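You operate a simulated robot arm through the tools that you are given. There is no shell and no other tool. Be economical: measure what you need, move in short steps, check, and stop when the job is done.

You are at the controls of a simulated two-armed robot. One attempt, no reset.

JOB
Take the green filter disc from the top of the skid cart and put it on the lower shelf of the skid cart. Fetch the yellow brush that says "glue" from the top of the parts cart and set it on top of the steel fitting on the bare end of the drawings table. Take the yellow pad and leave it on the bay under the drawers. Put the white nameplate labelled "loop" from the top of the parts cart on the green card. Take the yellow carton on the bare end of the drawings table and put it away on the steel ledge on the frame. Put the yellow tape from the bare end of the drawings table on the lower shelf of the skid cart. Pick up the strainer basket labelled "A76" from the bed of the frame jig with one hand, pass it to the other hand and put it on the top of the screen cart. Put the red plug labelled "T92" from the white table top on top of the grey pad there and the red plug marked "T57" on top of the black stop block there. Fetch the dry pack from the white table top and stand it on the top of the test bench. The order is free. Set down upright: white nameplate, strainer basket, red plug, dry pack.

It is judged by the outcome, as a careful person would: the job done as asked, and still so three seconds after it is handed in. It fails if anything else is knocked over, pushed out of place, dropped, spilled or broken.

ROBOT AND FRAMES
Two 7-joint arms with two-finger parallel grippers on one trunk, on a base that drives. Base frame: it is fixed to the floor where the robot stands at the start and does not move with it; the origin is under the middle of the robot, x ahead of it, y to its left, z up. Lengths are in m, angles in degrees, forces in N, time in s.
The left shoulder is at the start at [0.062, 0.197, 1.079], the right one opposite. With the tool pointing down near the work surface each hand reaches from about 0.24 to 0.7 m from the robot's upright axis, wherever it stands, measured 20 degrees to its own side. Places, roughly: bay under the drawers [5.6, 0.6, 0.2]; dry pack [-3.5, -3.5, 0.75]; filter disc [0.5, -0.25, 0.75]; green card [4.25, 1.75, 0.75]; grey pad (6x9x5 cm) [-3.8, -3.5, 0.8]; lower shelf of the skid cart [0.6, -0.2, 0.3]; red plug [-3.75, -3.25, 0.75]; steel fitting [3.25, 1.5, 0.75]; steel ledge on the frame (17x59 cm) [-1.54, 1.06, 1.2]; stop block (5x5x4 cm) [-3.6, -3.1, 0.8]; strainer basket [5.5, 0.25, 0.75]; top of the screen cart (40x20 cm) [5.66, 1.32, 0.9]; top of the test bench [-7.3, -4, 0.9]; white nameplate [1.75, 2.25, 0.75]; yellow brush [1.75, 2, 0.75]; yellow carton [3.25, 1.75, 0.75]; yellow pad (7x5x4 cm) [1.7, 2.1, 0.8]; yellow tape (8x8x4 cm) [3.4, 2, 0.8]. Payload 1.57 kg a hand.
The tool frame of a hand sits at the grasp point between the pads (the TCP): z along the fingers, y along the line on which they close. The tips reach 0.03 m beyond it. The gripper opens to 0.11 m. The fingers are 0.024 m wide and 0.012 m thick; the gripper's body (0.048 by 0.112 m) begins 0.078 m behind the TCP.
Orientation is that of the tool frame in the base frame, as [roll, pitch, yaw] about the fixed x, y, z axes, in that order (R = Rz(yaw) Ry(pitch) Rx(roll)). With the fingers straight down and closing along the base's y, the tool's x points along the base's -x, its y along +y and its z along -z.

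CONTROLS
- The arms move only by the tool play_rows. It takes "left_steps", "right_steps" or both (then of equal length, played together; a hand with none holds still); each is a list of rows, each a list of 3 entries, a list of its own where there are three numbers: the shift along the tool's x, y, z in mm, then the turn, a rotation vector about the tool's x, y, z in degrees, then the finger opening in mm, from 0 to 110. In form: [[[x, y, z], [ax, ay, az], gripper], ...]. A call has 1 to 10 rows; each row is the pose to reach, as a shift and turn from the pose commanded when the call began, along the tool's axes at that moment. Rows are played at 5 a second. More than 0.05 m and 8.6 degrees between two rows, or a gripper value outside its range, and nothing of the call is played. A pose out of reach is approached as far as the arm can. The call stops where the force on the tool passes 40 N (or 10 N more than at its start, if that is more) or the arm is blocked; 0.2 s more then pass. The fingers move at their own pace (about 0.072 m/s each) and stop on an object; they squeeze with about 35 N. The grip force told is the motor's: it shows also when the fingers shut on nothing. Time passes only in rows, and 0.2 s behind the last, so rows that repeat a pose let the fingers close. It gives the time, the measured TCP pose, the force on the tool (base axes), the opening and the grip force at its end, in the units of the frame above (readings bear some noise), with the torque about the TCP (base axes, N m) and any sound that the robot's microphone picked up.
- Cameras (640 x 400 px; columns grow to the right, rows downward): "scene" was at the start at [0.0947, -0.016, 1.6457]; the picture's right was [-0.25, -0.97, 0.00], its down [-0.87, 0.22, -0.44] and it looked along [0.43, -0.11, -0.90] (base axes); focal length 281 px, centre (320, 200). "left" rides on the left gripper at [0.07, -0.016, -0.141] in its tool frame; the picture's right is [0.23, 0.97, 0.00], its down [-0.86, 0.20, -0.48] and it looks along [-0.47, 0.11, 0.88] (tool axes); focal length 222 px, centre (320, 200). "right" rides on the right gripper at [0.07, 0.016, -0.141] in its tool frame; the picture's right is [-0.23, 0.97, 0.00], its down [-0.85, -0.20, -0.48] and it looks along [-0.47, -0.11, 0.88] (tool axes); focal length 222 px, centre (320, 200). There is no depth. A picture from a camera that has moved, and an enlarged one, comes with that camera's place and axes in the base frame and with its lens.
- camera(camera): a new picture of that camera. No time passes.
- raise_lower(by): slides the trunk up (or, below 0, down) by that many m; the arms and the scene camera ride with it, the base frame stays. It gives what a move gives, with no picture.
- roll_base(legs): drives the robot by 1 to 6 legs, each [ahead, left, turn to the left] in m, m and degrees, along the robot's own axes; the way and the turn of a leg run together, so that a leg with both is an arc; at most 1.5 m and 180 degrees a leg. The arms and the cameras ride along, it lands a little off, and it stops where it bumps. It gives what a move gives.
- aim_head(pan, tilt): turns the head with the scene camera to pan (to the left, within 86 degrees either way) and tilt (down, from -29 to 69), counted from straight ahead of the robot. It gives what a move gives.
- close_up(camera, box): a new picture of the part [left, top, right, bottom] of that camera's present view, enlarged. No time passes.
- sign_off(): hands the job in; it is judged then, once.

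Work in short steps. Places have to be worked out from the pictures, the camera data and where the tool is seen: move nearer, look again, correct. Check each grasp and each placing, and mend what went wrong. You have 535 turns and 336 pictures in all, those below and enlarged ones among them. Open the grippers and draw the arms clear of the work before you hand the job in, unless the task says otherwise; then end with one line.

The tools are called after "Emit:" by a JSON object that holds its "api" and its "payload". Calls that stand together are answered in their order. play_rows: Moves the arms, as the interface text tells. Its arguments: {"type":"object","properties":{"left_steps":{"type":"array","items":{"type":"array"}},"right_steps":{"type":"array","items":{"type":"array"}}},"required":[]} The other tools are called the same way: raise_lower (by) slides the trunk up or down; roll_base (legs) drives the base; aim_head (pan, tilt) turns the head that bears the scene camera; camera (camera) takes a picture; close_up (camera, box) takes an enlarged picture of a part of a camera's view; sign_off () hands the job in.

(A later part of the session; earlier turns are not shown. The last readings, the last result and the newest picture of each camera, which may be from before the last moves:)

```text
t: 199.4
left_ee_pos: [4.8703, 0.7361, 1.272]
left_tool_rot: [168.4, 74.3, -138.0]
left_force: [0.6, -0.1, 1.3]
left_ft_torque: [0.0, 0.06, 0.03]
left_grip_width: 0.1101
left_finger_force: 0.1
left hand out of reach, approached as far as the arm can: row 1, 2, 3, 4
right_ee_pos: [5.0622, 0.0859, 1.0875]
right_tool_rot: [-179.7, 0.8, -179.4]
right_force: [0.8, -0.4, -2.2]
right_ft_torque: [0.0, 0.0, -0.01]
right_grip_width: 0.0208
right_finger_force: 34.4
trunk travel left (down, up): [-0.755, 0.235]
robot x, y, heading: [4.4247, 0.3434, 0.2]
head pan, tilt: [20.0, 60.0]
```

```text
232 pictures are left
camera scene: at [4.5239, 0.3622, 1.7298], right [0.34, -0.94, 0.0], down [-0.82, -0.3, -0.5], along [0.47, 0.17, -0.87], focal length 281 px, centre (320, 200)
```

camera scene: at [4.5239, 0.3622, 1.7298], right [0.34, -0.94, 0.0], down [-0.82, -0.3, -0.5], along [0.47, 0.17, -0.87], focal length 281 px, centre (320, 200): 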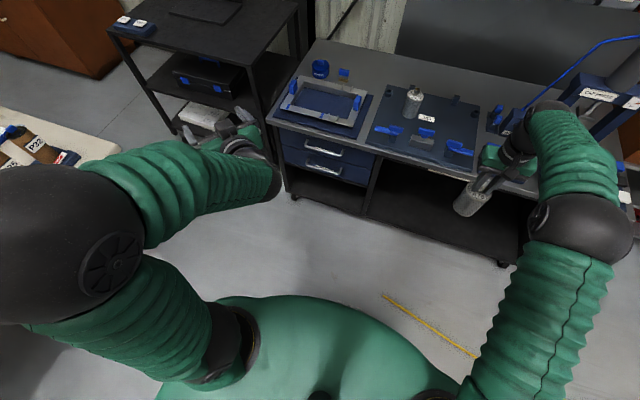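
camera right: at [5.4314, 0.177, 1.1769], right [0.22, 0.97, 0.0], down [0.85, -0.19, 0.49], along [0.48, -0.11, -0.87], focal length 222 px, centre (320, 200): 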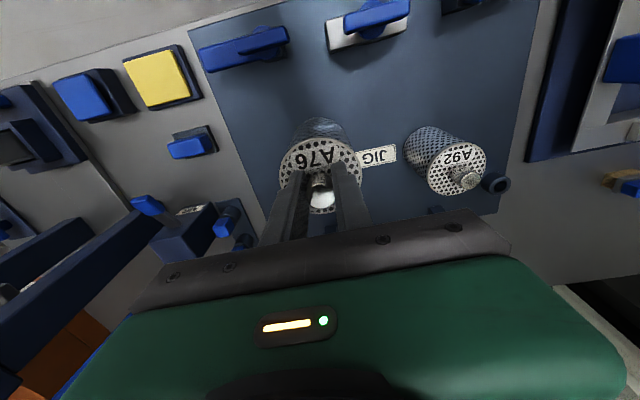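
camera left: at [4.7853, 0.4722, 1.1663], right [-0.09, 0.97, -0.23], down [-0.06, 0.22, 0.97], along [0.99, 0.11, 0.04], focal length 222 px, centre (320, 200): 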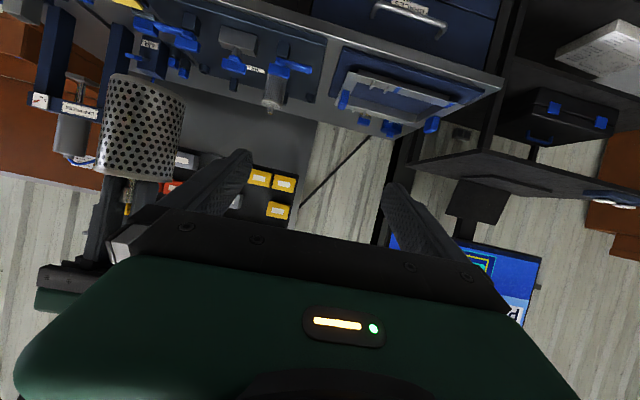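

The left arm is healthy again (elbow out). Now swing the hand to point forward-right, for a side grasp.

Emit:
{"api": "play_rows", "payload": {"left_steps": [[[4, -24, -19], [8, -0.45, 2.2], 110], [[8, -48, -38], [16, -0.9, 4.4], 110], [[11, -73, -57], [24, -1.3, 6.6], 110], [[15, -97, -76], [32, -1.8, 8.8], 110], [[19, -121, -95], [40, -2.2, 11], 110], [[23, -145, -114], [48, -2.7, 13.2], 110], [[27, -169, -133], [56, -3.1, 15.4], 110], [[30, -194, -152], [64, -3.6, 17.6], 110], [[34, -218, -171], [72, -4, 19.8], 110], [[38, -242, -190], [80, -4.5, 22], 110]]}}

Emit:
{"api": "camera", "payload": {"camera": "scene"}}

```text
t: 201.6
left_ee_pos: [4.9284, 0.3411, 1.3115]
left_tool_rot: [166.0, 72.6, 139.3]
left_force: [0.7, 0.0, -0.2]
left_ft_torque: [0.0, -0.02, -0.02]
left_grip_width: 0.1101
left_finger_force: 0.0
left hand out of reach, approached as far as the arm can: row 1, 2, 3, 4, 5, 6, 7, 8, 9, 10
right_ee_pos: [5.0628, 0.0835, 1.0897]
right_tool_rot: [-180.0, 0.9, -179.5]
right_force: [-0.5, 0.2, -0.7]
right_ft_torque: [0.0, 0.0, -0.01]
right_grip_width: 0.0204
right_finger_force: 34.6
trunk travel left (down, up): [-0.755, 0.235]
robot x, y, heading: [4.4203, 0.3366, 0.3]
head pan, tilt: [20.0, 60.0]
```

```text
231 pictures are left
camera scene: at [4.5216, 0.3577, 1.73], right [0.34, -0.94, 0.0], down [-0.81, -0.3, -0.5], along [0.47, 0.17, -0.87], focal length 281 px, centre (320, 200)
```

scene: 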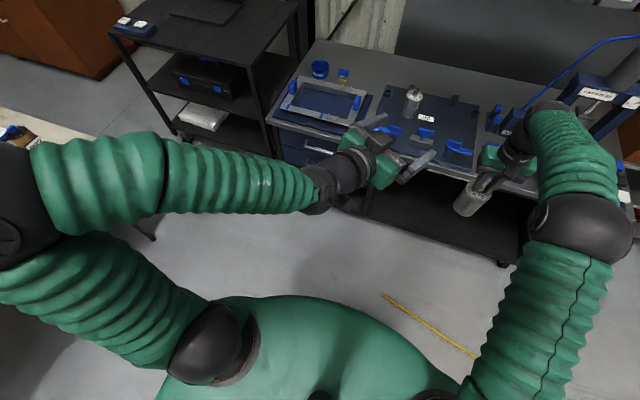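

Test moving it down from here.

Emit:
{"api": "play_rows", "payload": {"left_steps": [[[38, 11, 16], [0, 0, 0], 110], [[76, 21, 32], [0, 0, 0], 110], [[114, 32, 48], [0, 0, 0], 110], [[152, 42, 64], [0, 0, 0], 110], [[190, 53, 80], [0, 0, 0], 110]]}}

Emit:
{"api": "camera", "payload": {"camera": "scene"}}

```text
t: 202.8
left_ee_pos: [4.918, 0.3237, 1.2559]
left_tool_rot: [166.1, 72.5, 140.0]
left_force: [0.4, 0.4, -0.4]
left_ft_torque: [-0.01, 0.0, -0.02]
left_grip_width: 0.1098
left_finger_force: 0.0
left hand out of reach, approached as far as the arm can: row 1, 2, 3, 4, 5
right_ee_pos: [5.0609, 0.0864, 1.0892]
right_tool_rot: [-179.9, 1.1, -179.5]
right_force: [-0.2, 0.5, -1.2]
right_ft_torque: [0.0, 0.03, 0.03]
right_grip_width: 0.0205
right_finger_force: 34.6
trunk travel left (down, up): [-0.755, 0.235]
robot x, y, heading: [4.4206, 0.3395, 0.0]
head pan, tilt: [20.0, 60.0]
```

```text
230 pictures are left
camera scene: at [4.5212, 0.363, 1.73], right [0.34, -0.94, 0.0], down [-0.81, -0.3, -0.5], along [0.47, 0.17, -0.87], focal length 281 px, centre (320, 200)
```

scene: 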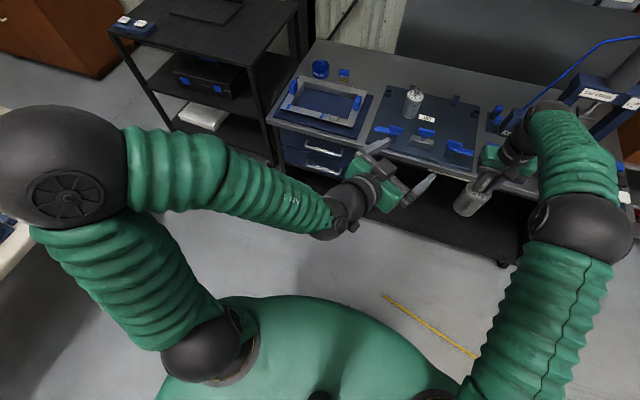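

Return to the freely reached forward-left pose, then try to lower from there.

Emit:
{"api": "play_rows", "payload": {"left_steps": [[[8, 34, -22], [-7.9, 0.6, -2.4], 110], [[15, 68, -44], [-15.8, 1.2, -4.8], 110], [[23, 102, -66], [-23.7, 1.8, -7.2], 110], [[31, 136, -88], [-31.6, 2.4, -9.6], 110], [[39, 170, -110], [-39.5, 3, -12], 110], [[46, 205, -131], [-47.4, 3.6, -14.4], 110], [[54, 239, -153], [-55.3, 4.2, -16.8], 110], [[62, 273, -175], [-63.2, 4.8, -19.2], 110], [[69, 307, -197], [-71.1, 5.4, -21.6], 110], [[77, 341, -219], [-79, 6, -24], 110]]}}

Emit:
{"api": "play_rows", "payload": {"left_steps": [[[40, 0, 10], [0, 0, 0], 110], [[80, 0, 20], [0, 0, 0], 110], [[120, 0, 40], [0, 0, 0], 110], [[160, 0, 60], [0, 0, 0], 110], [[200, 0, 80], [0, 0, 0], 110], [[240, 0, 100], [0, 0, 0], 110]]}}

Emit:
{"api": "camera", "payload": {"camera": "scene"}}

```text
t: 205.0
left_ee_pos: [4.8684, 0.7257, 1.2694]
left_tool_rot: [166.1, 72.5, -137.6]
left_force: [0.2, 0.3, -0.7]
left_ft_torque: [-0.01, 0.01, 0.0]
left_grip_width: 0.1101
left_finger_force: 0.1
left hand out of reach, approached as far as the arm can: row 1, 2, 3, 4, 5, 6, 7, 8
right_ee_pos: [5.0621, 0.0846, 1.087]
right_tool_rot: [180.0, 1.0, -179.4]
right_force: [-0.1, -0.1, -1.5]
right_ft_torque: [0.03, 0.01, 0.03]
right_grip_width: 0.0206
right_finger_force: 34.2
trunk travel left (down, up): [-0.755, 0.235]
robot x, y, heading: [4.4237, 0.3381, 0.2]
head pan, tilt: [20.0, 60.0]
```

```text
t: 206.4
left_ee_pos: [4.8685, 0.7599, 1.008]
left_tool_rot: [166.8, 72.5, -137.1]
left_force: [-0.4, -0.3, 0.2]
left_ft_torque: [0.0, 0.0, -0.02]
left_grip_width: 0.1099
left_finger_force: 0.0
right_ee_pos: [5.0622, 0.0873, 1.0894]
right_tool_rot: [-179.8, 1.0, -179.4]
right_force: [0.3, -0.2, -0.8]
right_ft_torque: [0.0, 0.02, 0.0]
right_grip_width: 0.0207
right_finger_force: 33.3
trunk travel left (down, up): [-0.755, 0.235]
robot x, y, heading: [4.4248, 0.3409, -0.0]
head pan, tilt: [20.0, 60.0]
```

```text
229 pictures are left
camera scene: at [4.5229, 0.3642, 1.7299], right [0.34, -0.94, 0.0], down [-0.81, -0.3, -0.5], along [0.47, 0.17, -0.87], focal length 281 px, centre (320, 200)
```

scene: 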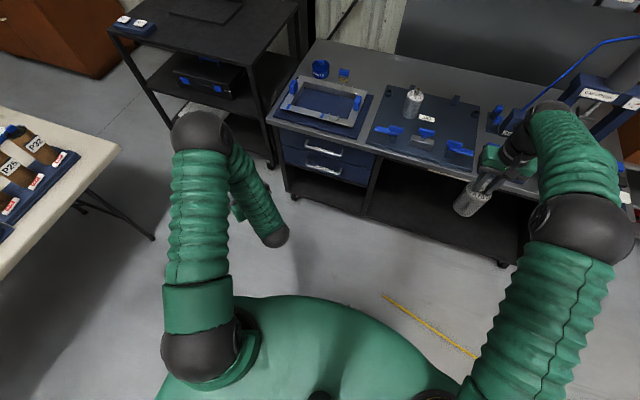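

Reached freely now. Untilt the hand to vertical while moving it forward.

Emit:
{"api": "play_rows", "payload": {"left_steps": [[[0, -15, -3], [0, 8, 0], 110], [[0, -31, -6], [0, 16, 0], 110], [[0, -46, -9], [0, 24, 0], 110], [[0, -62, -12], [0, 32, 0], 110], [[0, -77, -15], [0, 40, 0], 110], [[0, -93, -18], [0, 48, 0], 110], [[0, -108, -21], [0, 56, 0], 110], [[0, -124, -24], [0, 64, 0], 110], [[0, -139, -27], [0, 72, 0], 110]]}}

Emit:
{"api": "camera", "payload": {"camera": "scene"}}

```text
t: 208.4
left_ee_pos: [4.9683, 0.6603, 1.0065]
left_tool_rot: [176.1, 0.9, -124.5]
left_force: [0.2, 0.0, -0.3]
left_ft_torque: [-0.02, -0.02, -0.03]
left_grip_width: 0.1096
left_finger_force: 0.0
right_ee_pos: [5.0622, 0.086, 1.0886]
right_tool_rot: [-179.8, 1.0, -179.5]
right_force: [0.9, 0.4, -0.5]
right_ft_torque: [-0.01, 0.02, 0.03]
right_grip_width: 0.0206
right_finger_force: 34.3
trunk travel left (down, up): [-0.755, 0.235]
robot x, y, heading: [4.421, 0.3379, -0.0]
head pan, tilt: [20.0, 60.0]
```

```text
228 pictures are left
camera scene: at [4.5237, 0.3635, 1.7298], right [0.34, -0.94, 0.0], down [-0.82, -0.3, -0.5], along [0.47, 0.17, -0.87], focal length 281 px, centre (320, 200)
```

scene: 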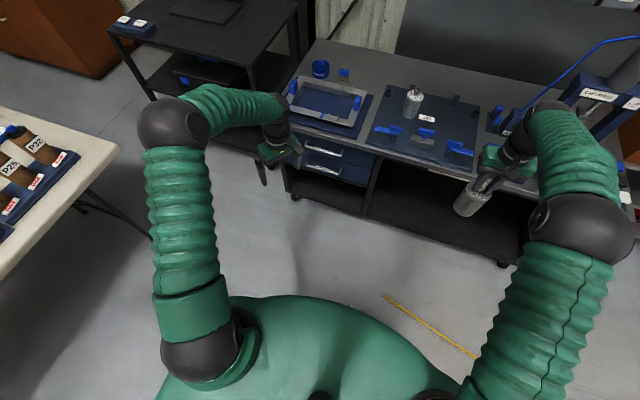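

Posture is normal again. Now yaw the left hand to about 120° so it'll point forward-right when tilted.

Emit:
{"api": "play_rows", "payload": {"left_steps": [[[0, 0, 0], [0.5, 0, 8.3], 110], [[0, 0, 0], [1, 0, 16.6], 110], [[0, 0, 0], [1.5, 0, 24.9], 110], [[0, 0, 0], [2, 0, 33.2], 110], [[0, 0, 0], [2.5, 0, 41.5], 110], [[0, 0, 0], [3, 0, 49.8], 110], [[0, 0, 0], [3, 0, 58], 110], [[0, 0, 0], [3, 0, 66], 110], [[0, 0, 0], [3, 0, 74], 110], [[0, 0, 0], [3, 0, 82], 110]]}}

Emit:
{"api": "play_rows", "payload": {"left_steps": [[[0, 0, 0], [0, 0, 8], 110], [[0, 0, 0], [0, 0, 16], 110], [[0, 0, 0], [0, 0, 24], 110], [[0, 0, 0], [0, 0, 31], 110]]}}

```text
t: 210.6
left_ee_pos: [4.9687, 0.6591, 1.01]
left_tool_rot: [-179.5, -2.0, 153.4]
left_force: [-0.2, 0.4, 0.3]
left_ft_torque: [0.04, -0.02, 0.02]
left_grip_width: 0.1099
left_finger_force: 0.0
right_ee_pos: [5.0614, 0.0875, 1.0896]
right_tool_rot: [-179.8, 1.0, -179.4]
right_force: [1.0, 0.0, -0.8]
right_ft_torque: [-0.01, -0.01, -0.03]
right_grip_width: 0.0207
right_finger_force: 34.2
trunk travel left (down, up): [-0.755, 0.235]
robot x, y, heading: [4.4216, 0.3407, 0.1]
head pan, tilt: [20.0, 60.0]
```

```text
t: 211.6
left_ee_pos: [4.9679, 0.6602, 1.0085]
left_tool_rot: [-178.5, -1.5, 122.5]
left_force: [0.4, -1.2, -0.5]
left_ft_torque: [0.01, 0.0, -0.01]
left_grip_width: 0.11
left_finger_force: 0.0
right_ee_pos: [5.0611, 0.0863, 1.0896]
right_tool_rot: [-179.8, 1.2, -179.5]
right_force: [-0.9, 0.2, -0.1]
right_ft_torque: [0.01, -0.03, -0.05]
right_grip_width: 0.0206
right_finger_force: 34.5
trunk travel left (down, up): [-0.755, 0.235]
robot x, y, heading: [4.4222, 0.3389, 0.0]
head pan, tilt: [20.0, 60.0]
```

Tilt 60° and bring the left hand to a pregrasp left of the handover point.

Emit:
{"api": "play_rows", "payload": {"left_steps": [[[-33, -15, -8], [0, -7.6, 0], 110], [[-66, -30, -17], [0, -15.2, 0], 110], [[-99, -44, -25], [0, -22.8, 0], 110], [[-132, -59, -34], [0, -30.4, 0], 110], [[-164, -74, -42], [0, -38, 0], 110], [[-197, -89, -50], [0, -45.6, 0], 110], [[-230, -103, -59], [0, -53.2, 0], 110], [[-263, -118, -67], [0, -60, 0], 110]]}}

Emit:
{"api": "camera", "payload": {"camera": "scene"}}

Emit:
{"api": "camera", "payload": {"camera": "left"}}

```text
t: 213.4
left_ee_pos: [5.0125, 0.3749, 1.0722]
left_tool_rot: [-177.1, 58.7, 125.0]
left_force: [-0.4, 0.2, 0.0]
left_ft_torque: [-0.01, -0.02, -0.01]
left_grip_width: 0.1101
left_finger_force: 0.0
right_ee_pos: [5.0612, 0.0874, 1.0895]
right_tool_rot: [-179.9, 1.0, -179.5]
right_force: [0.0, -0.2, -0.5]
right_ft_torque: [0.0, 0.01, 0.04]
right_grip_width: 0.0207
right_finger_force: 34.5
trunk travel left (down, up): [-0.755, 0.235]
robot x, y, heading: [4.4239, 0.338, 0.0]
head pan, tilt: [20.0, 60.0]
```

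```text
227 pictures are left
camera scene: at [4.5225, 0.3626, 1.73], right [0.34, -0.94, 0.0], down [-0.81, -0.3, -0.5], along [0.47, 0.17, -0.87], focal length 281 px, centre (320, 200)
```

scene: 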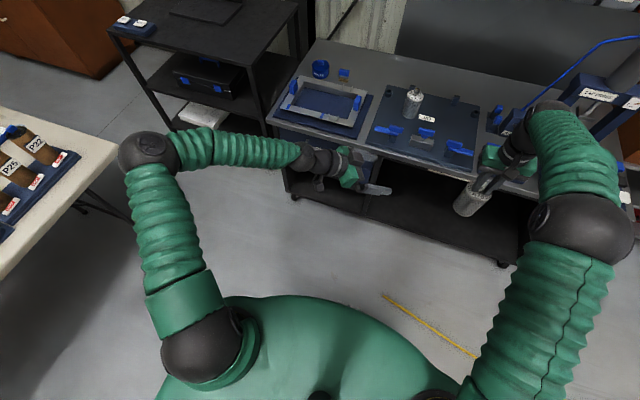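

```text
226 pictures are left
camera left: at [4.9139, 0.4992, 1.0862], right [0.75, 0.62, -0.22], down [0.21, 0.09, 0.97], along [0.63, -0.78, -0.06], focal length 222 px, centre (320, 200)
```

left: 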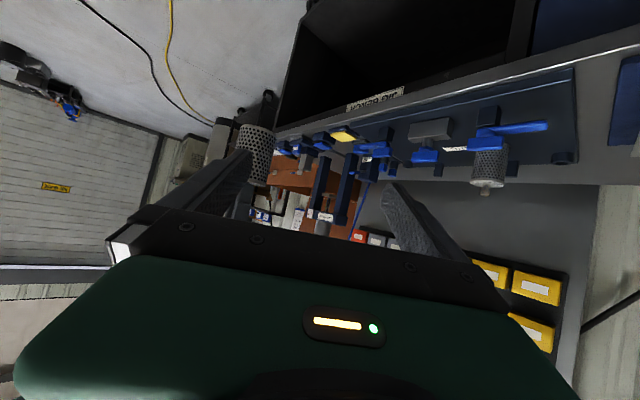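

All reached. Left advances 60 mm; right brings the basket to the pre-handover spot.

Emit:
{"api": "play_rows", "payload": {"left_steps": [[[0, 0, 20], [0, 0, 0], 110], [[0, 0, 40], [0, 0, 0], 110], [[0, 0, 60], [0, 0, 0], 110], [[0, 0, 60], [0, 0, 0], 110], [[0, 0, 60], [0, 0, 0], 110]], "right_steps": [[[-10, 30, -12], [0, 0, 0], 0], [[-20, 62, -25], [0, 0, 0], 0], [[-28, 95, -38], [0, 0, 0], 0], [[-32, 130, -52], [0, 0, 0], 0], [[-34, 160, -52], [0, 0, 0], 0]]}}

Emit:
{"api": "camera", "payload": {"camera": "left"}}

Emit:
{"api": "close_up", "payload": {"camera": "scene", "box": [240, 90, 480, 260]}}

```text
t: 214.6
left_ee_pos: [5.04, 0.333, 1.0387]
left_tool_rot: [-176.9, 58.5, 125.2]
left_force: [0.5, 0.0, 0.6]
left_ft_torque: [-0.02, 0.01, -0.03]
left_grip_width: 0.1101
left_finger_force: 0.1
right_ee_pos: [5.0934, 0.2513, 1.1415]
right_tool_rot: [-179.6, 1.1, -179.6]
right_force: [-0.6, 0.5, 0.0]
right_ft_torque: [-0.06, -0.01, -0.02]
right_grip_width: 0.0206
right_finger_force: 33.3
trunk travel left (down, up): [-0.755, 0.235]
robot x, y, heading: [4.4237, 0.3404, 0.1]
head pan, tilt: [20.0, 60.0]
```

```text
225 pictures are left
camera left: at [4.941, 0.4577, 1.0542], right [0.75, 0.62, -0.22], down [0.21, 0.09, 0.97], along [0.62, -0.78, -0.06], focal length 222 px, centre (320, 200)
```

left: 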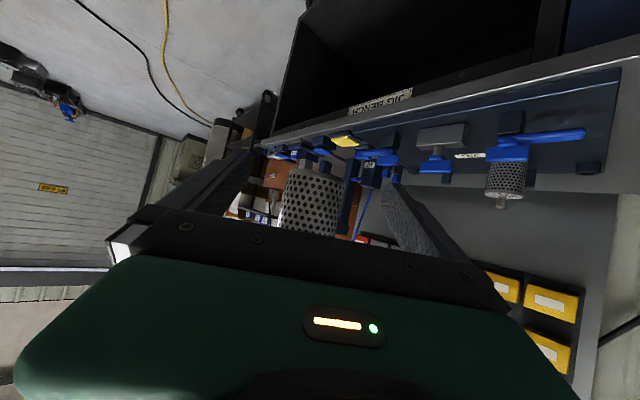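

```text
2.35 times, centred on (360, 175) of scene
camera zoom: at [4.523, 0.3657, 1.7298], right [0.34, -0.94, 0.0], down [-0.82, -0.3, -0.5], along [0.47, 0.17, -0.87], focal length 662 px, centre (226, 259)
```

zoom: 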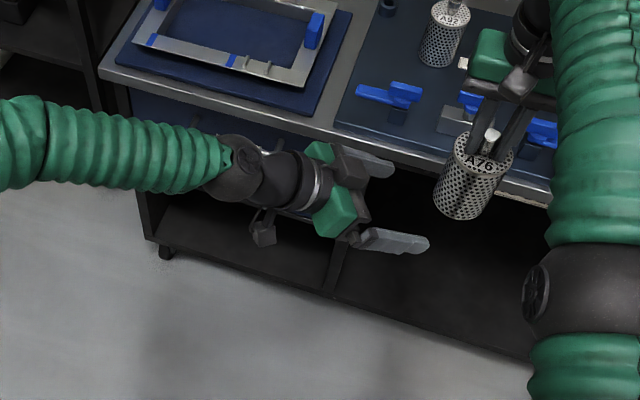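

Alignment is good: body spans around the left TCP height. Move the basket into the left fingers.

Emit:
{"api": "play_rows", "payload": {"right_steps": [[[13, 20, 0], [0, 0, 0], 0], [[26, 41, 0], [0, 0, 0], 0], [[40, 62, 0], [0, 0, 0], 0], [[52, 82, 0], [0, 0, 0], 0], [[52, 82, 0], [0, 0, 0], 0]]}}

Emit:
{"api": "camera", "payload": {"camera": "left"}}

Emit:
{"api": "close_up", "payload": {"camera": "scene", "box": [260, 90, 460, 240]}}

```text
t: 215.8
left_ee_pos: [5.0394, 0.3321, 1.0397]
left_tool_rot: [-177.0, 58.4, 125.1]
left_force: [-0.9, 0.2, -0.2]
left_ft_torque: [0.01, 0.02, 0.01]
left_grip_width: 0.1098
left_finger_force: 0.1
right_ee_pos: [5.0402, 0.33, 1.1414]
right_tool_rot: [-179.9, 1.0, -179.5]
right_force: [0.7, 0.2, -1.1]
right_ft_torque: [0.0, -0.03, -0.02]
right_grip_width: 0.0205
right_finger_force: 33.9
trunk travel left (down, up): [-0.755, 0.235]
robot x, y, heading: [4.4241, 0.3366, -0.3]
head pan, tilt: [20.0, 60.0]
```

```text
223 pictures are left
camera left: at [4.9404, 0.4562, 1.0547], right [0.75, 0.62, -0.22], down [0.21, 0.09, 0.97], along [0.62, -0.78, -0.06], focal length 222 px, centre (320, 200)
```

left: 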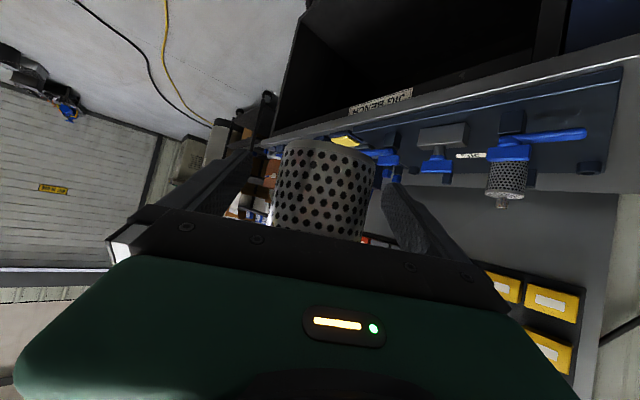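

```text
2.67 times, centred on (360, 165) of scene
camera zoom: at [4.5218, 0.3637, 1.7299], right [0.34, -0.94, 0.0], down [-0.81, -0.3, -0.5], along [0.47, 0.17, -0.87], focal length 750 px, centre (213, 293)
```

zoom: 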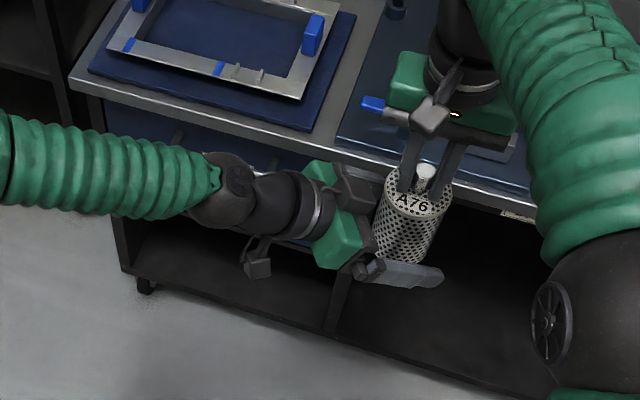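

Basket is centered between the left fingers. Close the left hand.

Emit:
{"api": "play_rows", "payload": {"left_steps": [[[0, 0, 0], [0, 0, 0], 80], [[0, 0, 0], [0, 0, 0], 60], [[0, 0, 0], [0, 0, 0], 40], [[0, 0, 0], [0, 0, 0], 40]]}}

```text
t: 216.8
left_ee_pos: [5.038, 0.3332, 1.0398]
left_tool_rot: [-177.1, 58.6, 125.1]
left_force: [8.6, 3.0, -2.4]
left_ft_torque: [-0.09, -0.22, -0.01]
left_grip_width: 0.069
left_finger_force: 35.2
right_ee_pos: [5.0377, 0.3296, 1.1425]
right_tool_rot: [-179.8, 0.9, -179.5]
right_force: [-8.8, -2.5, 2.7]
right_ft_torque: [-0.18, 1.1, 0.02]
right_grip_width: 0.0207
right_finger_force: 34.2
trunk travel left (down, up): [-0.755, 0.235]
robot x, y, heading: [4.424, 0.3347, 0.3]
head pan, tilt: [20.0, 60.0]
```

Left holds the body (69 mm, 35 N). Release the right hand and lift it away.

Emit:
{"api": "play_rows", "payload": {"right_steps": [[[0, 0, 0], [0, 0, 0], 30], [[0, 0, 0], [0, 0, 0], 55], [[0, 0, -30], [0, 0, 0], 55], [[0, 0, -70], [0, 0, 0], 55], [[0, -30, -90], [0, 0, 0], 55], [[0, -70, -90], [0, 0, 0], 55], [[0, -110, -90], [0, 0, 0], 55], [[0, -150, -80], [0, 0, 0], 55], [[0, -180, -60], [0, 0, 0], 55]]}}

Emit:
{"api": "camera", "payload": {"camera": "left"}}

Emit:
{"api": "camera", "payload": {"camera": "scene"}}

```text
t: 218.8
left_ee_pos: [5.0392, 0.3294, 1.0385]
left_tool_rot: [-177.0, 58.5, 125.1]
left_force: [0.0, -1.2, -1.1]
left_ft_torque: [0.01, 0.0, 0.05]
left_grip_width: 0.0686
left_finger_force: 34.5
right_ee_pos: [5.0419, 0.1463, 1.2017]
right_tool_rot: [-179.9, 1.2, -179.4]
right_force: [0.5, 0.0, 0.4]
right_ft_torque: [0.02, 0.0, 0.01]
right_grip_width: 0.055
right_finger_force: 0.0
trunk travel left (down, up): [-0.755, 0.235]
robot x, y, heading: [4.4205, 0.3351, -0.2]
head pan, tilt: [20.0, 60.0]
```

```text
221 pictures are left
camera left: at [4.9405, 0.455, 1.0548], right [0.75, 0.62, -0.22], down [0.21, 0.09, 0.97], along [0.63, -0.78, -0.07], focal length 222 px, centre (320, 200)
```

left: 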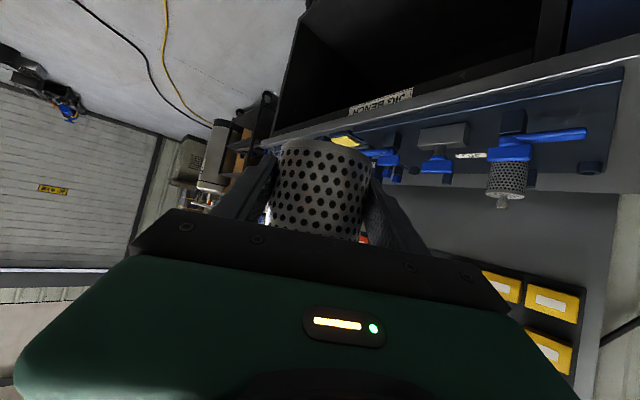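

```text
220 pictures are left
camera scene: at [4.5222, 0.3608, 1.73], right [0.34, -0.94, 0.0], down [-0.81, -0.3, -0.5], along [0.47, 0.17, -0.87], focal length 281 px, centre (320, 200)
```

scene: 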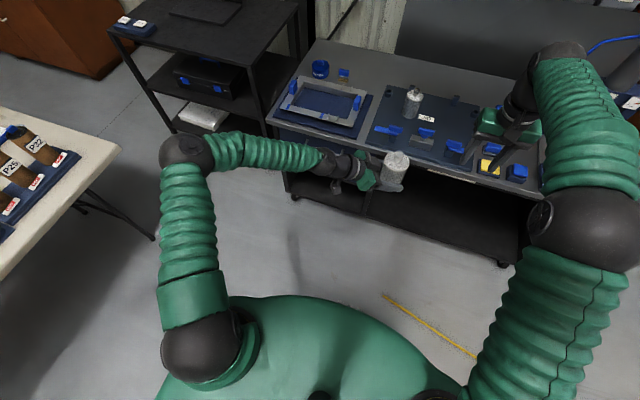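

Handover done; the basket is upright in the left hand. Raise the trunk 10 cm and drive diagonally toward the screen cart.

Emit:
{"api": "raise_lower", "payload": {"by": 0.1}}

Emit:
{"api": "roll_base", "payload": {"legs": [[0.25, 0.45, 0], [0.15, 0.4, 0]]}}

Emit:
{"api": "aim_head", "payload": {"pan": 10, "tilt": 45}}

Emit:
{"api": "camera", "payload": {"camera": "scene"}}

```text
t: 220.1
left_ee_pos: [5.0384, 0.3315, 1.1387]
left_tool_rot: [-177.1, 58.6, 125.2]
left_force: [-0.6, -0.5, -1.6]
left_ft_torque: [0.0, -0.01, -0.01]
left_grip_width: 0.0687
left_finger_force: 35.3
right_ee_pos: [5.0408, 0.1474, 1.3014]
right_tool_rot: [-179.8, 1.0, -179.6]
right_force: [-0.1, 0.8, -0.8]
right_ft_torque: [0.03, 0.01, 0.02]
right_grip_width: 0.055
right_finger_force: 0.0
trunk travel left (down, up): [-0.855, 0.135]
robot x, y, heading: [4.4255, 0.3395, 0.3]
head pan, tilt: [20.0, 60.0]
```

```text
t: 225.4
left_ee_pos: [5.4471, 1.1795, 1.139]
left_tool_rot: [-177.0, 58.6, 124.1]
left_force: [0.6, -0.2, -0.7]
left_ft_torque: [-0.05, 0.01, 0.0]
left_grip_width: 0.0687
left_finger_force: 35.2
right_ee_pos: [5.4468, 0.9967, 1.3026]
right_tool_rot: [-179.7, 1.1, 179.5]
right_force: [-0.5, 0.4, -0.2]
right_ft_torque: [-0.01, -0.01, -0.02]
right_grip_width: 0.0549
right_finger_force: 0.0
trunk travel left (down, up): [-0.855, 0.135]
robot x, y, heading: [4.8294, 1.1977, -0.7]
head pan, tilt: [20.0, 60.0]
```

```text
t: 226.2
left_ee_pos: [5.4467, 1.1798, 1.1415]
left_tool_rot: [-177.3, 58.6, 123.9]
left_force: [-0.5, -0.4, -0.2]
left_ft_torque: [0.0, -0.02, 0.01]
left_grip_width: 0.0686
left_finger_force: 35.2
right_ee_pos: [5.4446, 0.9952, 1.3038]
right_tool_rot: [-179.9, 1.1, 179.5]
right_force: [-0.3, 0.1, -0.1]
right_ft_torque: [0.01, 0.0, 0.0]
right_grip_width: 0.0549
right_finger_force: 0.1
trunk travel left (down, up): [-0.855, 0.135]
robot x, y, heading: [4.8308, 1.2013, -1.1]
head pan, tilt: [10.0, 45.0]
```

```text
219 pictures are left
camera scene: at [4.9498, 1.2115, 1.8493], right [0.16, -0.99, 0.0], down [-0.7, -0.11, -0.7], along [0.7, 0.11, -0.71], focal length 281 px, centre (320, 200)
```

scene: 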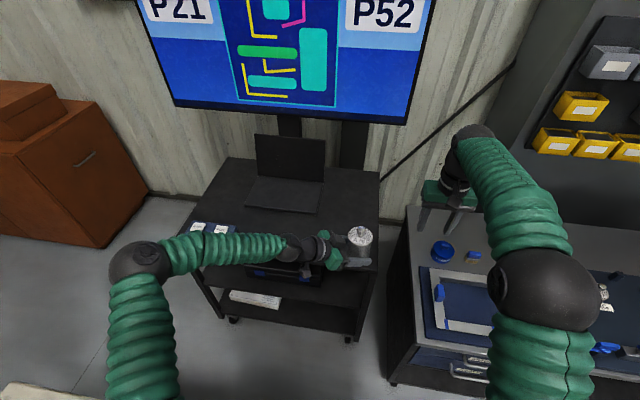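

Drive 0.2 m ahead so the basket is above the cart's free front part.

Emit:
{"api": "roll_base", "payload": {"legs": [[0.2, 0.03, 0.8]]}}

Emit:
{"api": "play_rows", "payload": {"left_steps": [[[0, 0, 0], [0, 0, 0], 40], [[0, 0, 0], [0, 0, 0], 40]]}}

Emit:
{"api": "camera", "payload": {"camera": "scene"}}

Emit:
{"api": "camera", "payload": {"camera": "left"}}

```text
t: 227.8
left_ee_pos: [5.6405, 1.2129, 1.1434]
left_tool_rot: [-177.8, 58.6, 124.2]
left_force: [-0.5, 0.5, -0.3]
left_ft_torque: [0.02, 0.04, 0.03]
left_grip_width: 0.0686
left_finger_force: 35.2
right_ee_pos: [5.642, 1.0295, 1.3062]
right_tool_rot: [-179.9, 1.5, -179.7]
right_force: [-0.5, 0.7, 0.2]
right_ft_torque: [0.0, -0.01, -0.02]
right_grip_width: 0.0551
right_finger_force: 0.0
trunk travel left (down, up): [-0.855, 0.135]
robot x, y, heading: [5.0346, 1.2229, -0.0]
head pan, tilt: [10.0, 45.0]
```

```text
t: 228.4
left_ee_pos: [5.6409, 1.2142, 1.1428]
left_tool_rot: [-177.7, 58.7, 124.3]
left_force: [-1.4, 0.5, -0.8]
left_ft_torque: [0.01, -0.01, 0.02]
left_grip_width: 0.0685
left_finger_force: 35.1
right_ee_pos: [5.643, 1.0297, 1.3058]
right_tool_rot: [-179.8, 1.3, -179.7]
right_force: [-0.3, 0.5, 0.4]
right_ft_torque: [-0.02, -0.02, 0.03]
right_grip_width: 0.0549
right_finger_force: 0.0
trunk travel left (down, up): [-0.855, 0.135]
robot x, y, heading: [5.03, 1.2212, 0.1]
head pan, tilt: [10.0, 45.0]
```

```text
218 pictures are left
camera scene: at [5.1457, 1.24, 1.8496], right [0.17, -0.99, 0.0], down [-0.7, -0.12, -0.71], along [0.7, 0.12, -0.71], focal length 281 px, centre (320, 200)
```

scene: 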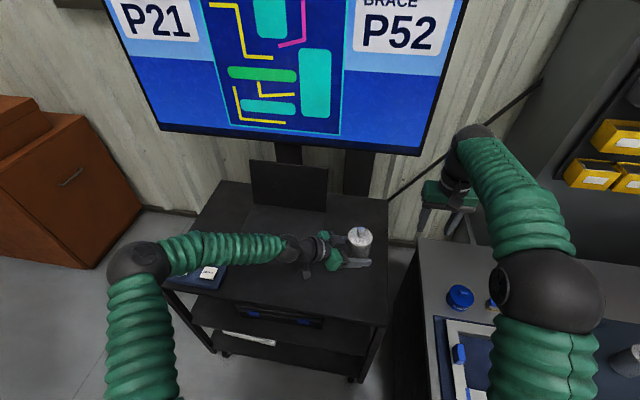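

```text
217 pictures are left
camera left: at [5.5436, 1.3399, 1.1579], right [0.76, 0.62, -0.21], down [0.21, 0.09, 0.97], along [0.62, -0.78, -0.06], focal length 222 px, centre (320, 200)
```

left: 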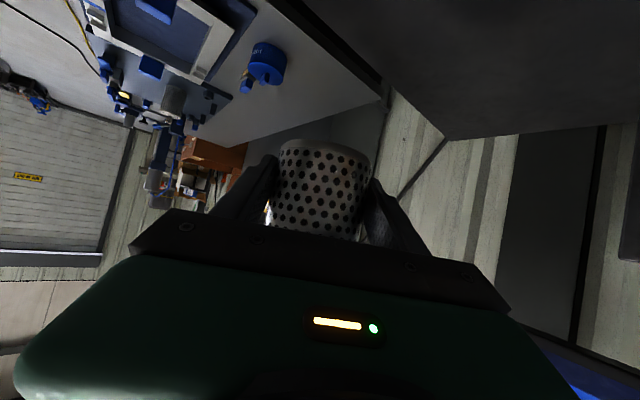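

Cart top ≈z 0.89; basket is ~15 cm inside its right edge. Lower the trunk 0.17 m.

Emit:
{"api": "raise_lower", "payload": {"by": -0.17}}

Emit:
{"api": "camera", "payload": {"camera": "left"}}

Emit:
{"api": "camera", "payload": {"camera": "scene"}}

```text
t: 230.3
left_ee_pos: [5.6434, 1.2141, 0.973]
left_tool_rot: [-177.4, 58.7, 124.3]
left_force: [0.1, -0.5, -1.2]
left_ft_torque: [0.01, 0.01, -0.01]
left_grip_width: 0.0687
left_finger_force: 35.8
right_ee_pos: [5.6444, 1.0311, 1.1354]
right_tool_rot: [-179.8, 1.4, -179.7]
right_force: [0.2, -0.5, 0.0]
right_ft_torque: [0.01, 0.01, -0.01]
right_grip_width: 0.0551
right_finger_force: 0.1
trunk travel left (down, up): [-0.685, 0.305]
robot x, y, heading: [5.0313, 1.2228, -0.3]
head pan, tilt: [10.0, 45.0]
```

```text
216 pictures are left
camera left: at [5.5446, 1.3396, 0.9871], right [0.76, 0.62, -0.22], down [0.21, 0.09, 0.97], along [0.62, -0.78, -0.06], focal length 222 px, centre (320, 200)
```

left: 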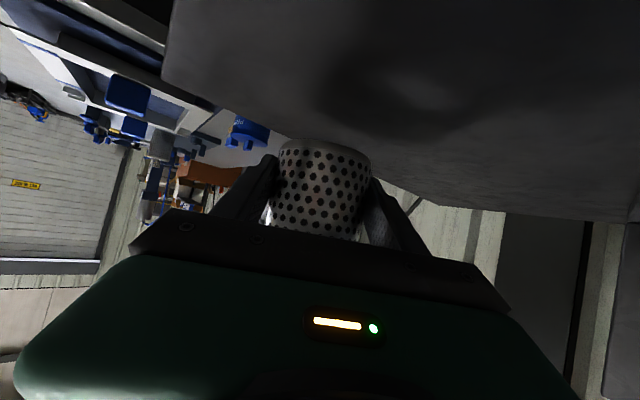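

```text
215 pictures are left
camera scene: at [5.147, 1.24, 1.6795], right [0.17, -0.99, 0.0], down [-0.7, -0.12, -0.7], along [0.69, 0.12, -0.71], focal length 281 px, centre (320, 200)
```

scene: 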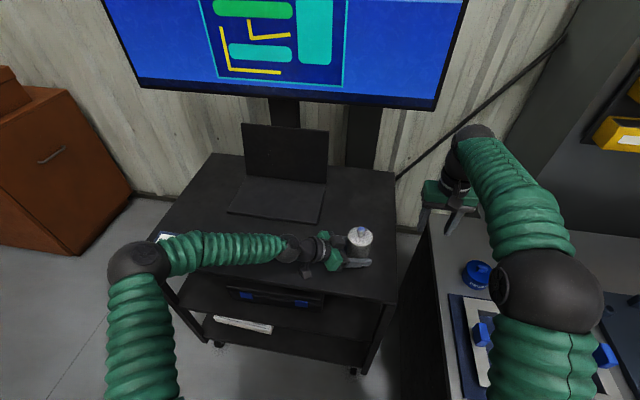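

Lower by the arm 30 mm, then in 4 mm steps.

Emit:
{"api": "play_rows", "payload": {"left_steps": [[[9, 0, 5], [0, 0, 0], 40], [[17, 0, 10], [0, 0, 0], 40], [[22, 1, 13], [0, 0, 0], 40], [[26, 1, 16], [0, 0, 0], 40], [[29, 1, 18], [0, 0, 0], 40], [[32, 1, 20], [0, 0, 0], 40]]}}

Emit:
{"api": "close_up", "payload": {"camera": "left", "box": [220, 100, 420, 240]}}

```text
t: 231.7
left_ee_pos: [5.6422, 1.2155, 0.9344]
left_tool_rot: [-177.6, 58.6, 124.4]
left_force: [0.7, 0.4, -1.2]
left_ft_torque: [0.01, -0.01, 0.02]
left_grip_width: 0.0686
left_finger_force: 34.8
right_ee_pos: [5.6435, 1.032, 1.1348]
right_tool_rot: [-179.8, 1.3, -179.7]
right_force: [-0.4, 0.6, 0.9]
right_ft_torque: [-0.03, -0.02, 0.02]
right_grip_width: 0.055
right_finger_force: 0.0
trunk travel left (down, up): [-0.685, 0.305]
robot x, y, heading: [5.0321, 1.2285, -0.3]
head pan, tilt: [10.0, 45.0]
```

```text
2.86 times, centred on (320, 170) of left
camera zoom: at [5.5445, 1.34, 0.9492], right [0.76, 0.62, -0.22], down [0.21, 0.09, 0.97], along [0.62, -0.78, -0.06], focal length 635 px, centre (320, 286)
```

zoom: 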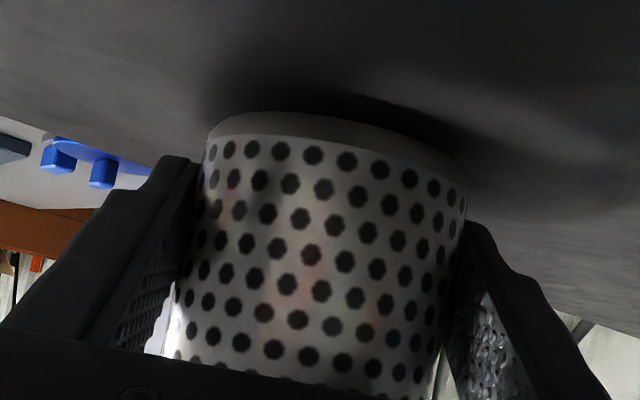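

Nearly there. Continue in 2–3 mm steps until contact.

Emit:
{"api": "play_rows", "payload": {"left_steps": [[[2, 0, 1], [0, 0, 0], 40], [[4, 0, 3], [0, 0, 0], 40], [[6, 0, 4], [0, 0, 0], 40], [[9, 0, 5], [0, 0, 0], 40], [[11, 0, 6], [0, 0, 0], 40]]}}

```text
t: 232.9
left_ee_pos: [5.6427, 1.2142, 0.9271]
left_tool_rot: [-178.0, 58.9, 123.9]
left_force: [4.3, 0.6, 30.1]
left_ft_torque: [0.3, -1.13, 0.01]
left_grip_width: 0.0688
left_finger_force: 34.4
right_ee_pos: [5.6416, 1.0322, 1.1376]
right_tool_rot: [-179.8, 1.6, -179.6]
right_force: [0.2, 0.0, 0.1]
right_ft_torque: [-0.02, -0.01, 0.03]
right_grip_width: 0.0548
right_finger_force: 0.1
trunk travel left (down, up): [-0.685, 0.305]
robot x, y, heading: [5.0309, 1.225, 0.0]
head pan, tilt: [10.0, 45.0]
```

Contact (30 N). Ease up 4 mm, open, and withdraw along the hand's axis.

Emit:
{"api": "play_rows", "payload": {"left_steps": [[[-3, 0, -2], [0, 0, 0], 40], [[-3, 0, -2], [0, 0, 0], 75], [[-3, 0, -2], [0, 0, 0], 90], [[-3, 0, -2], [0, 0, 0], 100], [[-3, 0, -30], [0, 0, 0], 105], [[-3, 0, -70], [0, 0, 0], 105], [[-3, 0, -110], [0, 0, 0], 105]]}}

Emit:
{"api": "camera", "payload": {"camera": "left"}}

Emit:
{"api": "camera", "payload": {"camera": "scene"}}

```text
t: 234.5
left_ee_pos: [5.5938, 1.2958, 0.9829]
left_tool_rot: [-177.4, 58.5, 124.5]
left_force: [0.1, 0.4, 0.0]
left_ft_torque: [0.01, 0.0, -0.02]
left_grip_width: 0.1051
left_finger_force: 0.1
right_ee_pos: [5.6424, 1.0317, 1.1365]
right_tool_rot: [-179.8, 1.4, -179.8]
right_force: [-0.3, 0.2, -0.3]
right_ft_torque: [0.0, 0.04, 0.0]
right_grip_width: 0.0551
right_finger_force: 0.0
trunk travel left (down, up): [-0.685, 0.305]
robot x, y, heading: [5.0327, 1.2267, 0.0]
head pan, tilt: [10.0, 45.0]
```

```text
213 pictures are left
camera left: at [5.4957, 1.4206, 0.9975], right [0.76, 0.62, -0.22], down [0.21, 0.09, 0.97], along [0.62, -0.78, -0.06], focal length 222 px, centre (320, 200)
```

left: 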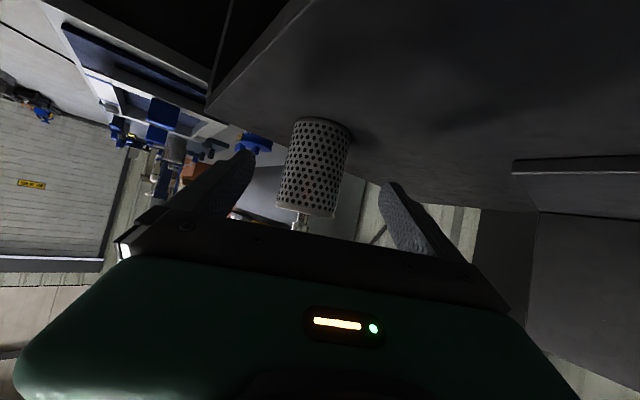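

```text
212 pictures are left
camera scene: at [5.1448, 1.2421, 1.6795], right [0.17, -0.99, 0.0], down [-0.7, -0.12, -0.71], along [0.7, 0.12, -0.71], focal length 281 px, centre (320, 200)
```

scene: 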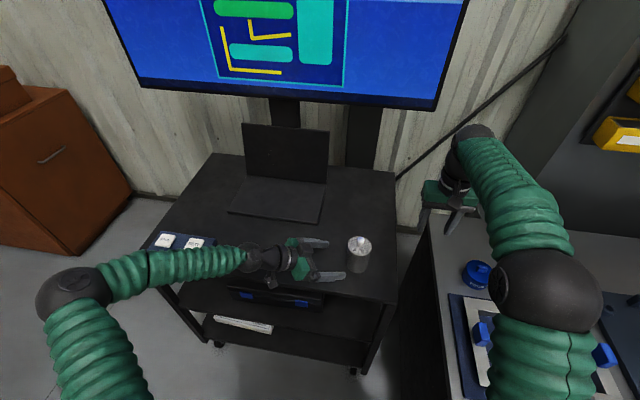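

Basket stands on the cart. Raise the trunk, back away, and restore the left hand to vertical on the way.

Emit:
{"api": "raise_lower", "payload": {"by": 0.15}}

Emit:
{"api": "roll_base", "payload": {"legs": [[-0.35, 0, 0], [0, -0.65, 0]]}}

Emit:
{"api": "play_rows", "payload": {"left_steps": [[[0, 0, 0], [0, 7.5, 0], 105], [[0, 5, 0], [0, 15, 0], 105], [[0, 10, 0], [0, 22.5, 0], 105], [[0, 15, 0], [0, 30, 0], 105], [[0, 20, 0], [0, 37.5, 0], 105], [[0, 25, 0], [0, 45, 0], 105], [[0, 30, 0], [0, 52, 0], 105], [[0, 35, 0], [0, 58.5, 0], 105]]}}

Emit:
{"api": "play_rows", "payload": {"left_steps": [[[0, 0, 0], [0, 0, -8.5], 105], [[0, 0, 0], [0, 0, -17], 105], [[0, 0, 0], [0, 0, -25.5], 105], [[0, 0, 0], [0, 0, -34], 105], [[0, 0, 0], [0, 0, -42.5], 105], [[0, 0, 0], [0, 0, -51], 105], [[0, 0, 0], [0, 0, -56], 105]]}}

```text
t: 236.2
left_ee_pos: [5.5949, 1.2948, 1.1325]
left_tool_rot: [-177.4, 58.6, 124.5]
left_force: [1.0, 0.7, 0.1]
left_ft_torque: [-0.01, -0.01, -0.03]
left_grip_width: 0.105
left_finger_force: 0.1
right_ee_pos: [5.6436, 1.0315, 1.2862]
right_tool_rot: [-179.7, 1.3, -179.6]
right_force: [-0.3, 0.9, 0.2]
right_ft_torque: [0.01, -0.01, -0.01]
right_grip_width: 0.0549
right_finger_force: 0.0
trunk travel left (down, up): [-0.835, 0.155]
robot x, y, heading: [5.0286, 1.2263, -0.0]
head pan, tilt: [10.0, 45.0]
```

```text
t: 241.7
left_ee_pos: [5.2417, 0.6569, 1.1325]
left_tool_rot: [-177.4, 58.7, 124.2]
left_force: [0.8, 1.7, -0.2]
left_ft_torque: [-0.04, 0.01, -0.01]
left_grip_width: 0.1051
left_finger_force: 0.1
right_ee_pos: [5.2885, 0.3947, 1.2861]
right_tool_rot: [-179.7, 1.2, 180.0]
right_force: [-0.6, -1.0, 0.1]
right_ft_torque: [-0.01, -0.04, 0.03]
right_grip_width: 0.055
right_finger_force: 0.1
trunk travel left (down, up): [-0.835, 0.155]
robot x, y, heading: [4.6787, 0.5905, -0.5]
head pan, tilt: [10.0, 45.0]
```

```text
t: 243.5
left_ee_pos: [5.2695, 0.6717, 1.1331]
left_tool_rot: [-178.7, 0.0, 122.0]
left_force: [0.8, 0.0, 0.3]
left_ft_torque: [-0.01, 0.01, 0.0]
left_grip_width: 0.1053
left_finger_force: 0.0
right_ee_pos: [5.287, 0.3887, 1.2857]
right_tool_rot: [-179.8, 1.4, 179.9]
right_force: [0.0, 0.7, -0.2]
right_ft_torque: [-0.01, 0.02, 0.0]
right_grip_width: 0.0549
right_finger_force: 0.1
trunk travel left (down, up): [-0.835, 0.155]
robot x, y, heading: [4.6746, 0.5906, -0.3]
head pan, tilt: [10.0, 45.0]
```

```text
t: 245.1
left_ee_pos: [5.2689, 0.6715, 1.134]
left_tool_rot: [-179.2, -1.0, 177.9]
left_force: [0.1, 0.0, 0.4]
left_ft_torque: [0.0, 0.01, -0.03]
left_grip_width: 0.105
left_finger_force: 0.0
right_ee_pos: [5.2857, 0.3899, 1.286]
right_tool_rot: [-179.9, 1.3, 179.9]
right_force: [-0.1, 0.2, -0.2]
right_ft_torque: [0.03, 0.02, 0.03]
right_grip_width: 0.0553
right_finger_force: 0.0
trunk travel left (down, up): [-0.835, 0.155]
robot x, y, heading: [4.6769, 0.5907, -0.5]
head pan, tilt: [10.0, 45.0]
```

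Both arms are in order. Drive to the parts cart for the yellow pad.

Emit:
{"api": "roll_base", "payload": {"legs": [[0, 0, 90.4], [0, 1.5, 0], [0, 1.45, 0], [0.75, 0, 0]]}}

Emit:
{"api": "aim_head", "payload": {"pan": 0, "tilt": 50}}

Emit:
{"api": "camera", "payload": {"camera": "scene"}}

```text
t: 266.8
left_ee_pos: [1.7185, 2.0454, 1.1333]
left_tool_rot: [-179.2, -0.9, -94.2]
left_force: [-0.1, 0.0, 0.5]
left_ft_torque: [-0.03, 0.0, 0.0]
left_grip_width: 0.1051
left_finger_force: 0.1
right_ee_pos: [2.0018, 2.0515, 1.2867]
right_tool_rot: [-179.9, 1.4, -92.3]
right_force: [0.9, 0.7, -0.5]
right_ft_torque: [0.0, 0.03, 0.02]
right_grip_width: 0.0549
right_finger_force: 0.1
trunk travel left (down, up): [-0.835, 0.155]
robot x, y, heading: [1.7809, 1.4485, 87.4]
head pan, tilt: [10.0, 45.0]
```

```text
t: 267.5
left_ee_pos: [1.7201, 2.0437, 1.1355]
left_tool_rot: [-179.2, -0.8, -94.2]
left_force: [0.0, -0.2, 0.7]
left_ft_torque: [0.0, 0.0, -0.02]
left_grip_width: 0.105
left_finger_force: 0.0
right_ee_pos: [2.0022, 2.0513, 1.2872]
right_tool_rot: [-179.9, 1.5, -92.1]
right_force: [-0.1, -0.4, -0.3]
right_ft_torque: [-0.03, -0.01, -0.04]
right_grip_width: 0.055
right_finger_force: 0.0
trunk travel left (down, up): [-0.835, 0.155]
robot x, y, heading: [1.7817, 1.449, 87.3]
head pan, tilt: [0.0, 50.0]
```

```text
211 pictures are left
camera scene: at [1.7866, 1.5635, 1.8225], right [1.0, -0.04, 0.0], down [-0.03, -0.77, -0.64], along [0.03, 0.64, -0.77], focal length 281 px, centre (320, 200)
```

scene: 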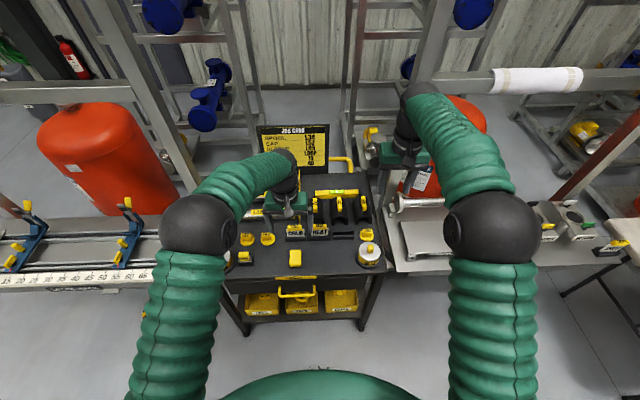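

The left hand is near above the pad. Look with its camera.

Emit:
{"api": "camera", "payload": {"camera": "left"}}

```text
210 pictures are left
camera left: at [1.7279, 1.9766, 1.2774], right [-0.99, -0.16, -0.01], down [-0.14, 0.87, 0.46], along [-0.06, 0.46, -0.89], focal length 222 px, centre (320, 200)
```

left: 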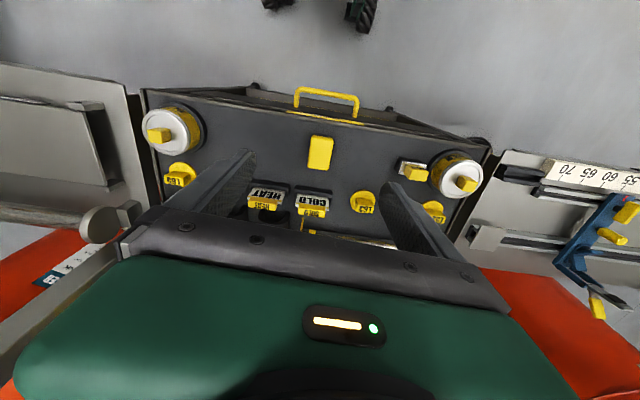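

Pad ≈(1.716, 2.089), top ≈0.87, 5 cm across x. I'll grip it with a 45° tilted left hand (so it can be set on the low bay). Adjust the base first.

Emit:
{"api": "roll_base", "payload": {"legs": [[-0.06, -0.1, 2.7]]}}

Emit:
{"api": "play_rows", "payload": {"left_steps": [[[0, 0, 0], [0, -7.5, 0], 80], [[0, 0, 0], [0, -15, 0], 80], [[0, 0, 10], [0, -22.5, 0], 80], [[0, 0, 20], [0, -30, 0], 80], [[0, 0, 30], [0, -37.5, 0], 80], [[0, 0, 40], [0, -45, 0], 80]]}}

Emit:
{"api": "camera", "payload": {"camera": "left"}}

Emit:
{"api": "camera", "payload": {"camera": "scene"}}

```text
t: 268.7
left_ee_pos: [1.7585, 1.9805, 1.1312]
left_tool_rot: [-177.9, -1.1, -91.1]
left_force: [-0.5, 0.5, -0.2]
left_ft_torque: [-0.01, -0.12, 0.02]
left_grip_width: 0.1053
left_finger_force: 0.0
right_ee_pos: [2.0366, 2.003, 1.2895]
right_tool_rot: [-178.6, 1.4, -89.1]
right_force: [-0.2, 0.0, 0.7]
right_ft_torque: [-0.06, 0.02, 0.03]
right_grip_width: 0.0549
right_finger_force: 0.0
trunk travel left (down, up): [-0.835, 0.155]
robot x, y, heading: [1.8741, 1.3878, 90.1]
head pan, tilt: [0.0, 50.0]
```

```text
t: 270.1
left_ee_pos: [1.789, 1.9813, 1.1127]
left_tool_rot: [-178.5, 45.5, -89.0]
left_force: [2.3, -1.3, 1.0]
left_ft_torque: [0.08, 0.08, 0.08]
left_grip_width: 0.0802
left_finger_force: 0.1
right_ee_pos: [2.0806, 1.9964, 1.2908]
right_tool_rot: [179.6, 1.6, -89.4]
right_force: [-0.2, 0.7, 0.8]
right_ft_torque: [0.0, 0.03, -0.01]
right_grip_width: 0.0549
right_finger_force: 0.1
trunk travel left (down, up): [-0.835, 0.155]
robot x, y, heading: [1.8765, 1.3878, 90.3]
head pan, tilt: [0.0, 50.0]
```

```text
209 pictures are left
camera left: at [1.8039, 1.8329, 1.1622], right [-0.97, -0.16, -0.18], down [-0.22, 0.26, 0.94], along [-0.1, 0.95, -0.29], focal length 222 px, centre (320, 200)
```

left: 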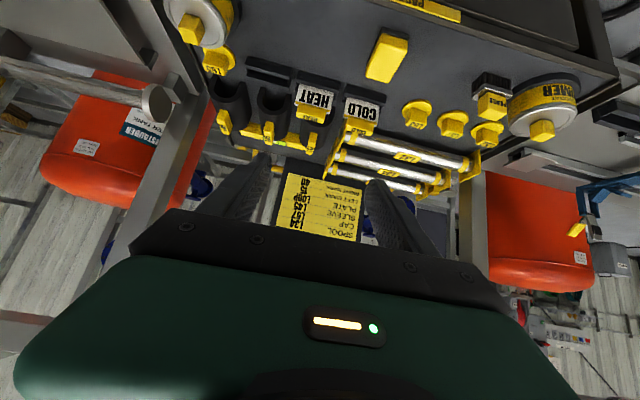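

```text
208 pictures are left
camera scene: at [1.9017, 1.502, 1.8264], right [1.0, 0.0, -0.01], down [-0.01, -0.77, -0.64], along [-0.01, 0.64, -0.77], focal length 281 px, centre (320, 200)
```

scene: 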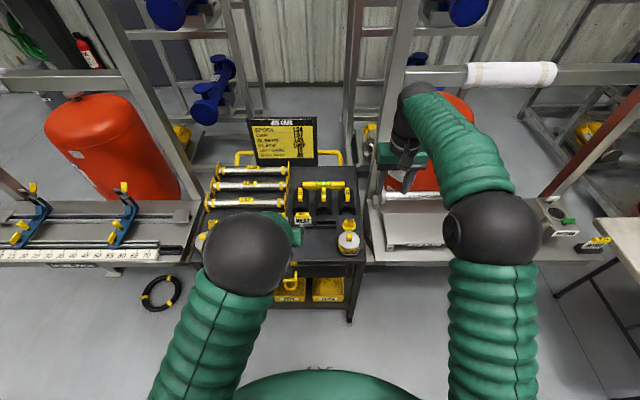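

Pad near (1.718, 2.08). Move to a pregrasp 10 cm short along the tool axis.

Emit:
{"api": "play_rows", "payload": {"left_steps": [[[22, 14, 31], [0, 0, 0], 80], [[45, 28, 61], [0, 0, 0], 80], [[67, 43, 92], [0, 0, 0], 80], [[90, 57, 122], [0, 0, 0], 80], [[112, 71, 153], [0, 0, 0], 80]]}}

Emit:
{"api": "camera", "payload": {"camera": "left"}}

```text
t: 271.3
left_ee_pos: [1.7072, 2.0022, 0.9036]
left_tool_rot: [-178.3, 44.2, -90.1]
left_force: [0.7, -0.5, 0.4]
left_ft_torque: [0.04, 0.01, 0.0]
left_grip_width: 0.0803
left_finger_force: 0.1
right_ee_pos: [2.0532, 1.9967, 1.2908]
right_tool_rot: [-179.4, 1.6, -89.2]
right_force: [0.1, -0.3, 0.1]
right_ft_torque: [0.0, 0.0, 0.01]
right_grip_width: 0.055
right_finger_force: 0.2
trunk travel left (down, up): [-0.835, 0.155]
robot x, y, heading: [1.8711, 1.3881, 90.3]
head pan, tilt: [0.0, 50.0]
```

```text
207 pictures are left
camera left: at [1.7195, 1.8537, 0.9571], right [-0.97, -0.14, -0.18], down [-0.21, 0.28, 0.94], along [-0.08, 0.95, -0.31], focal length 222 px, centre (320, 200)
```

left: 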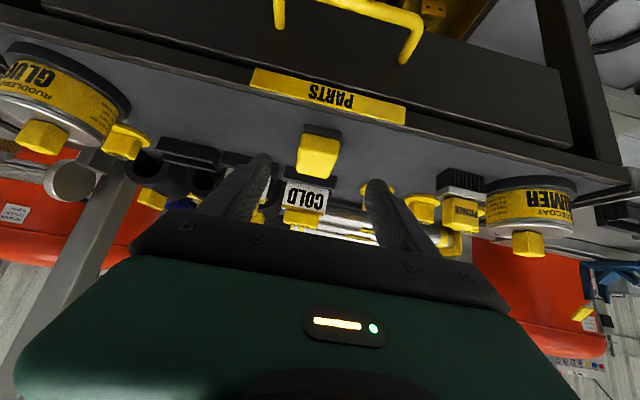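

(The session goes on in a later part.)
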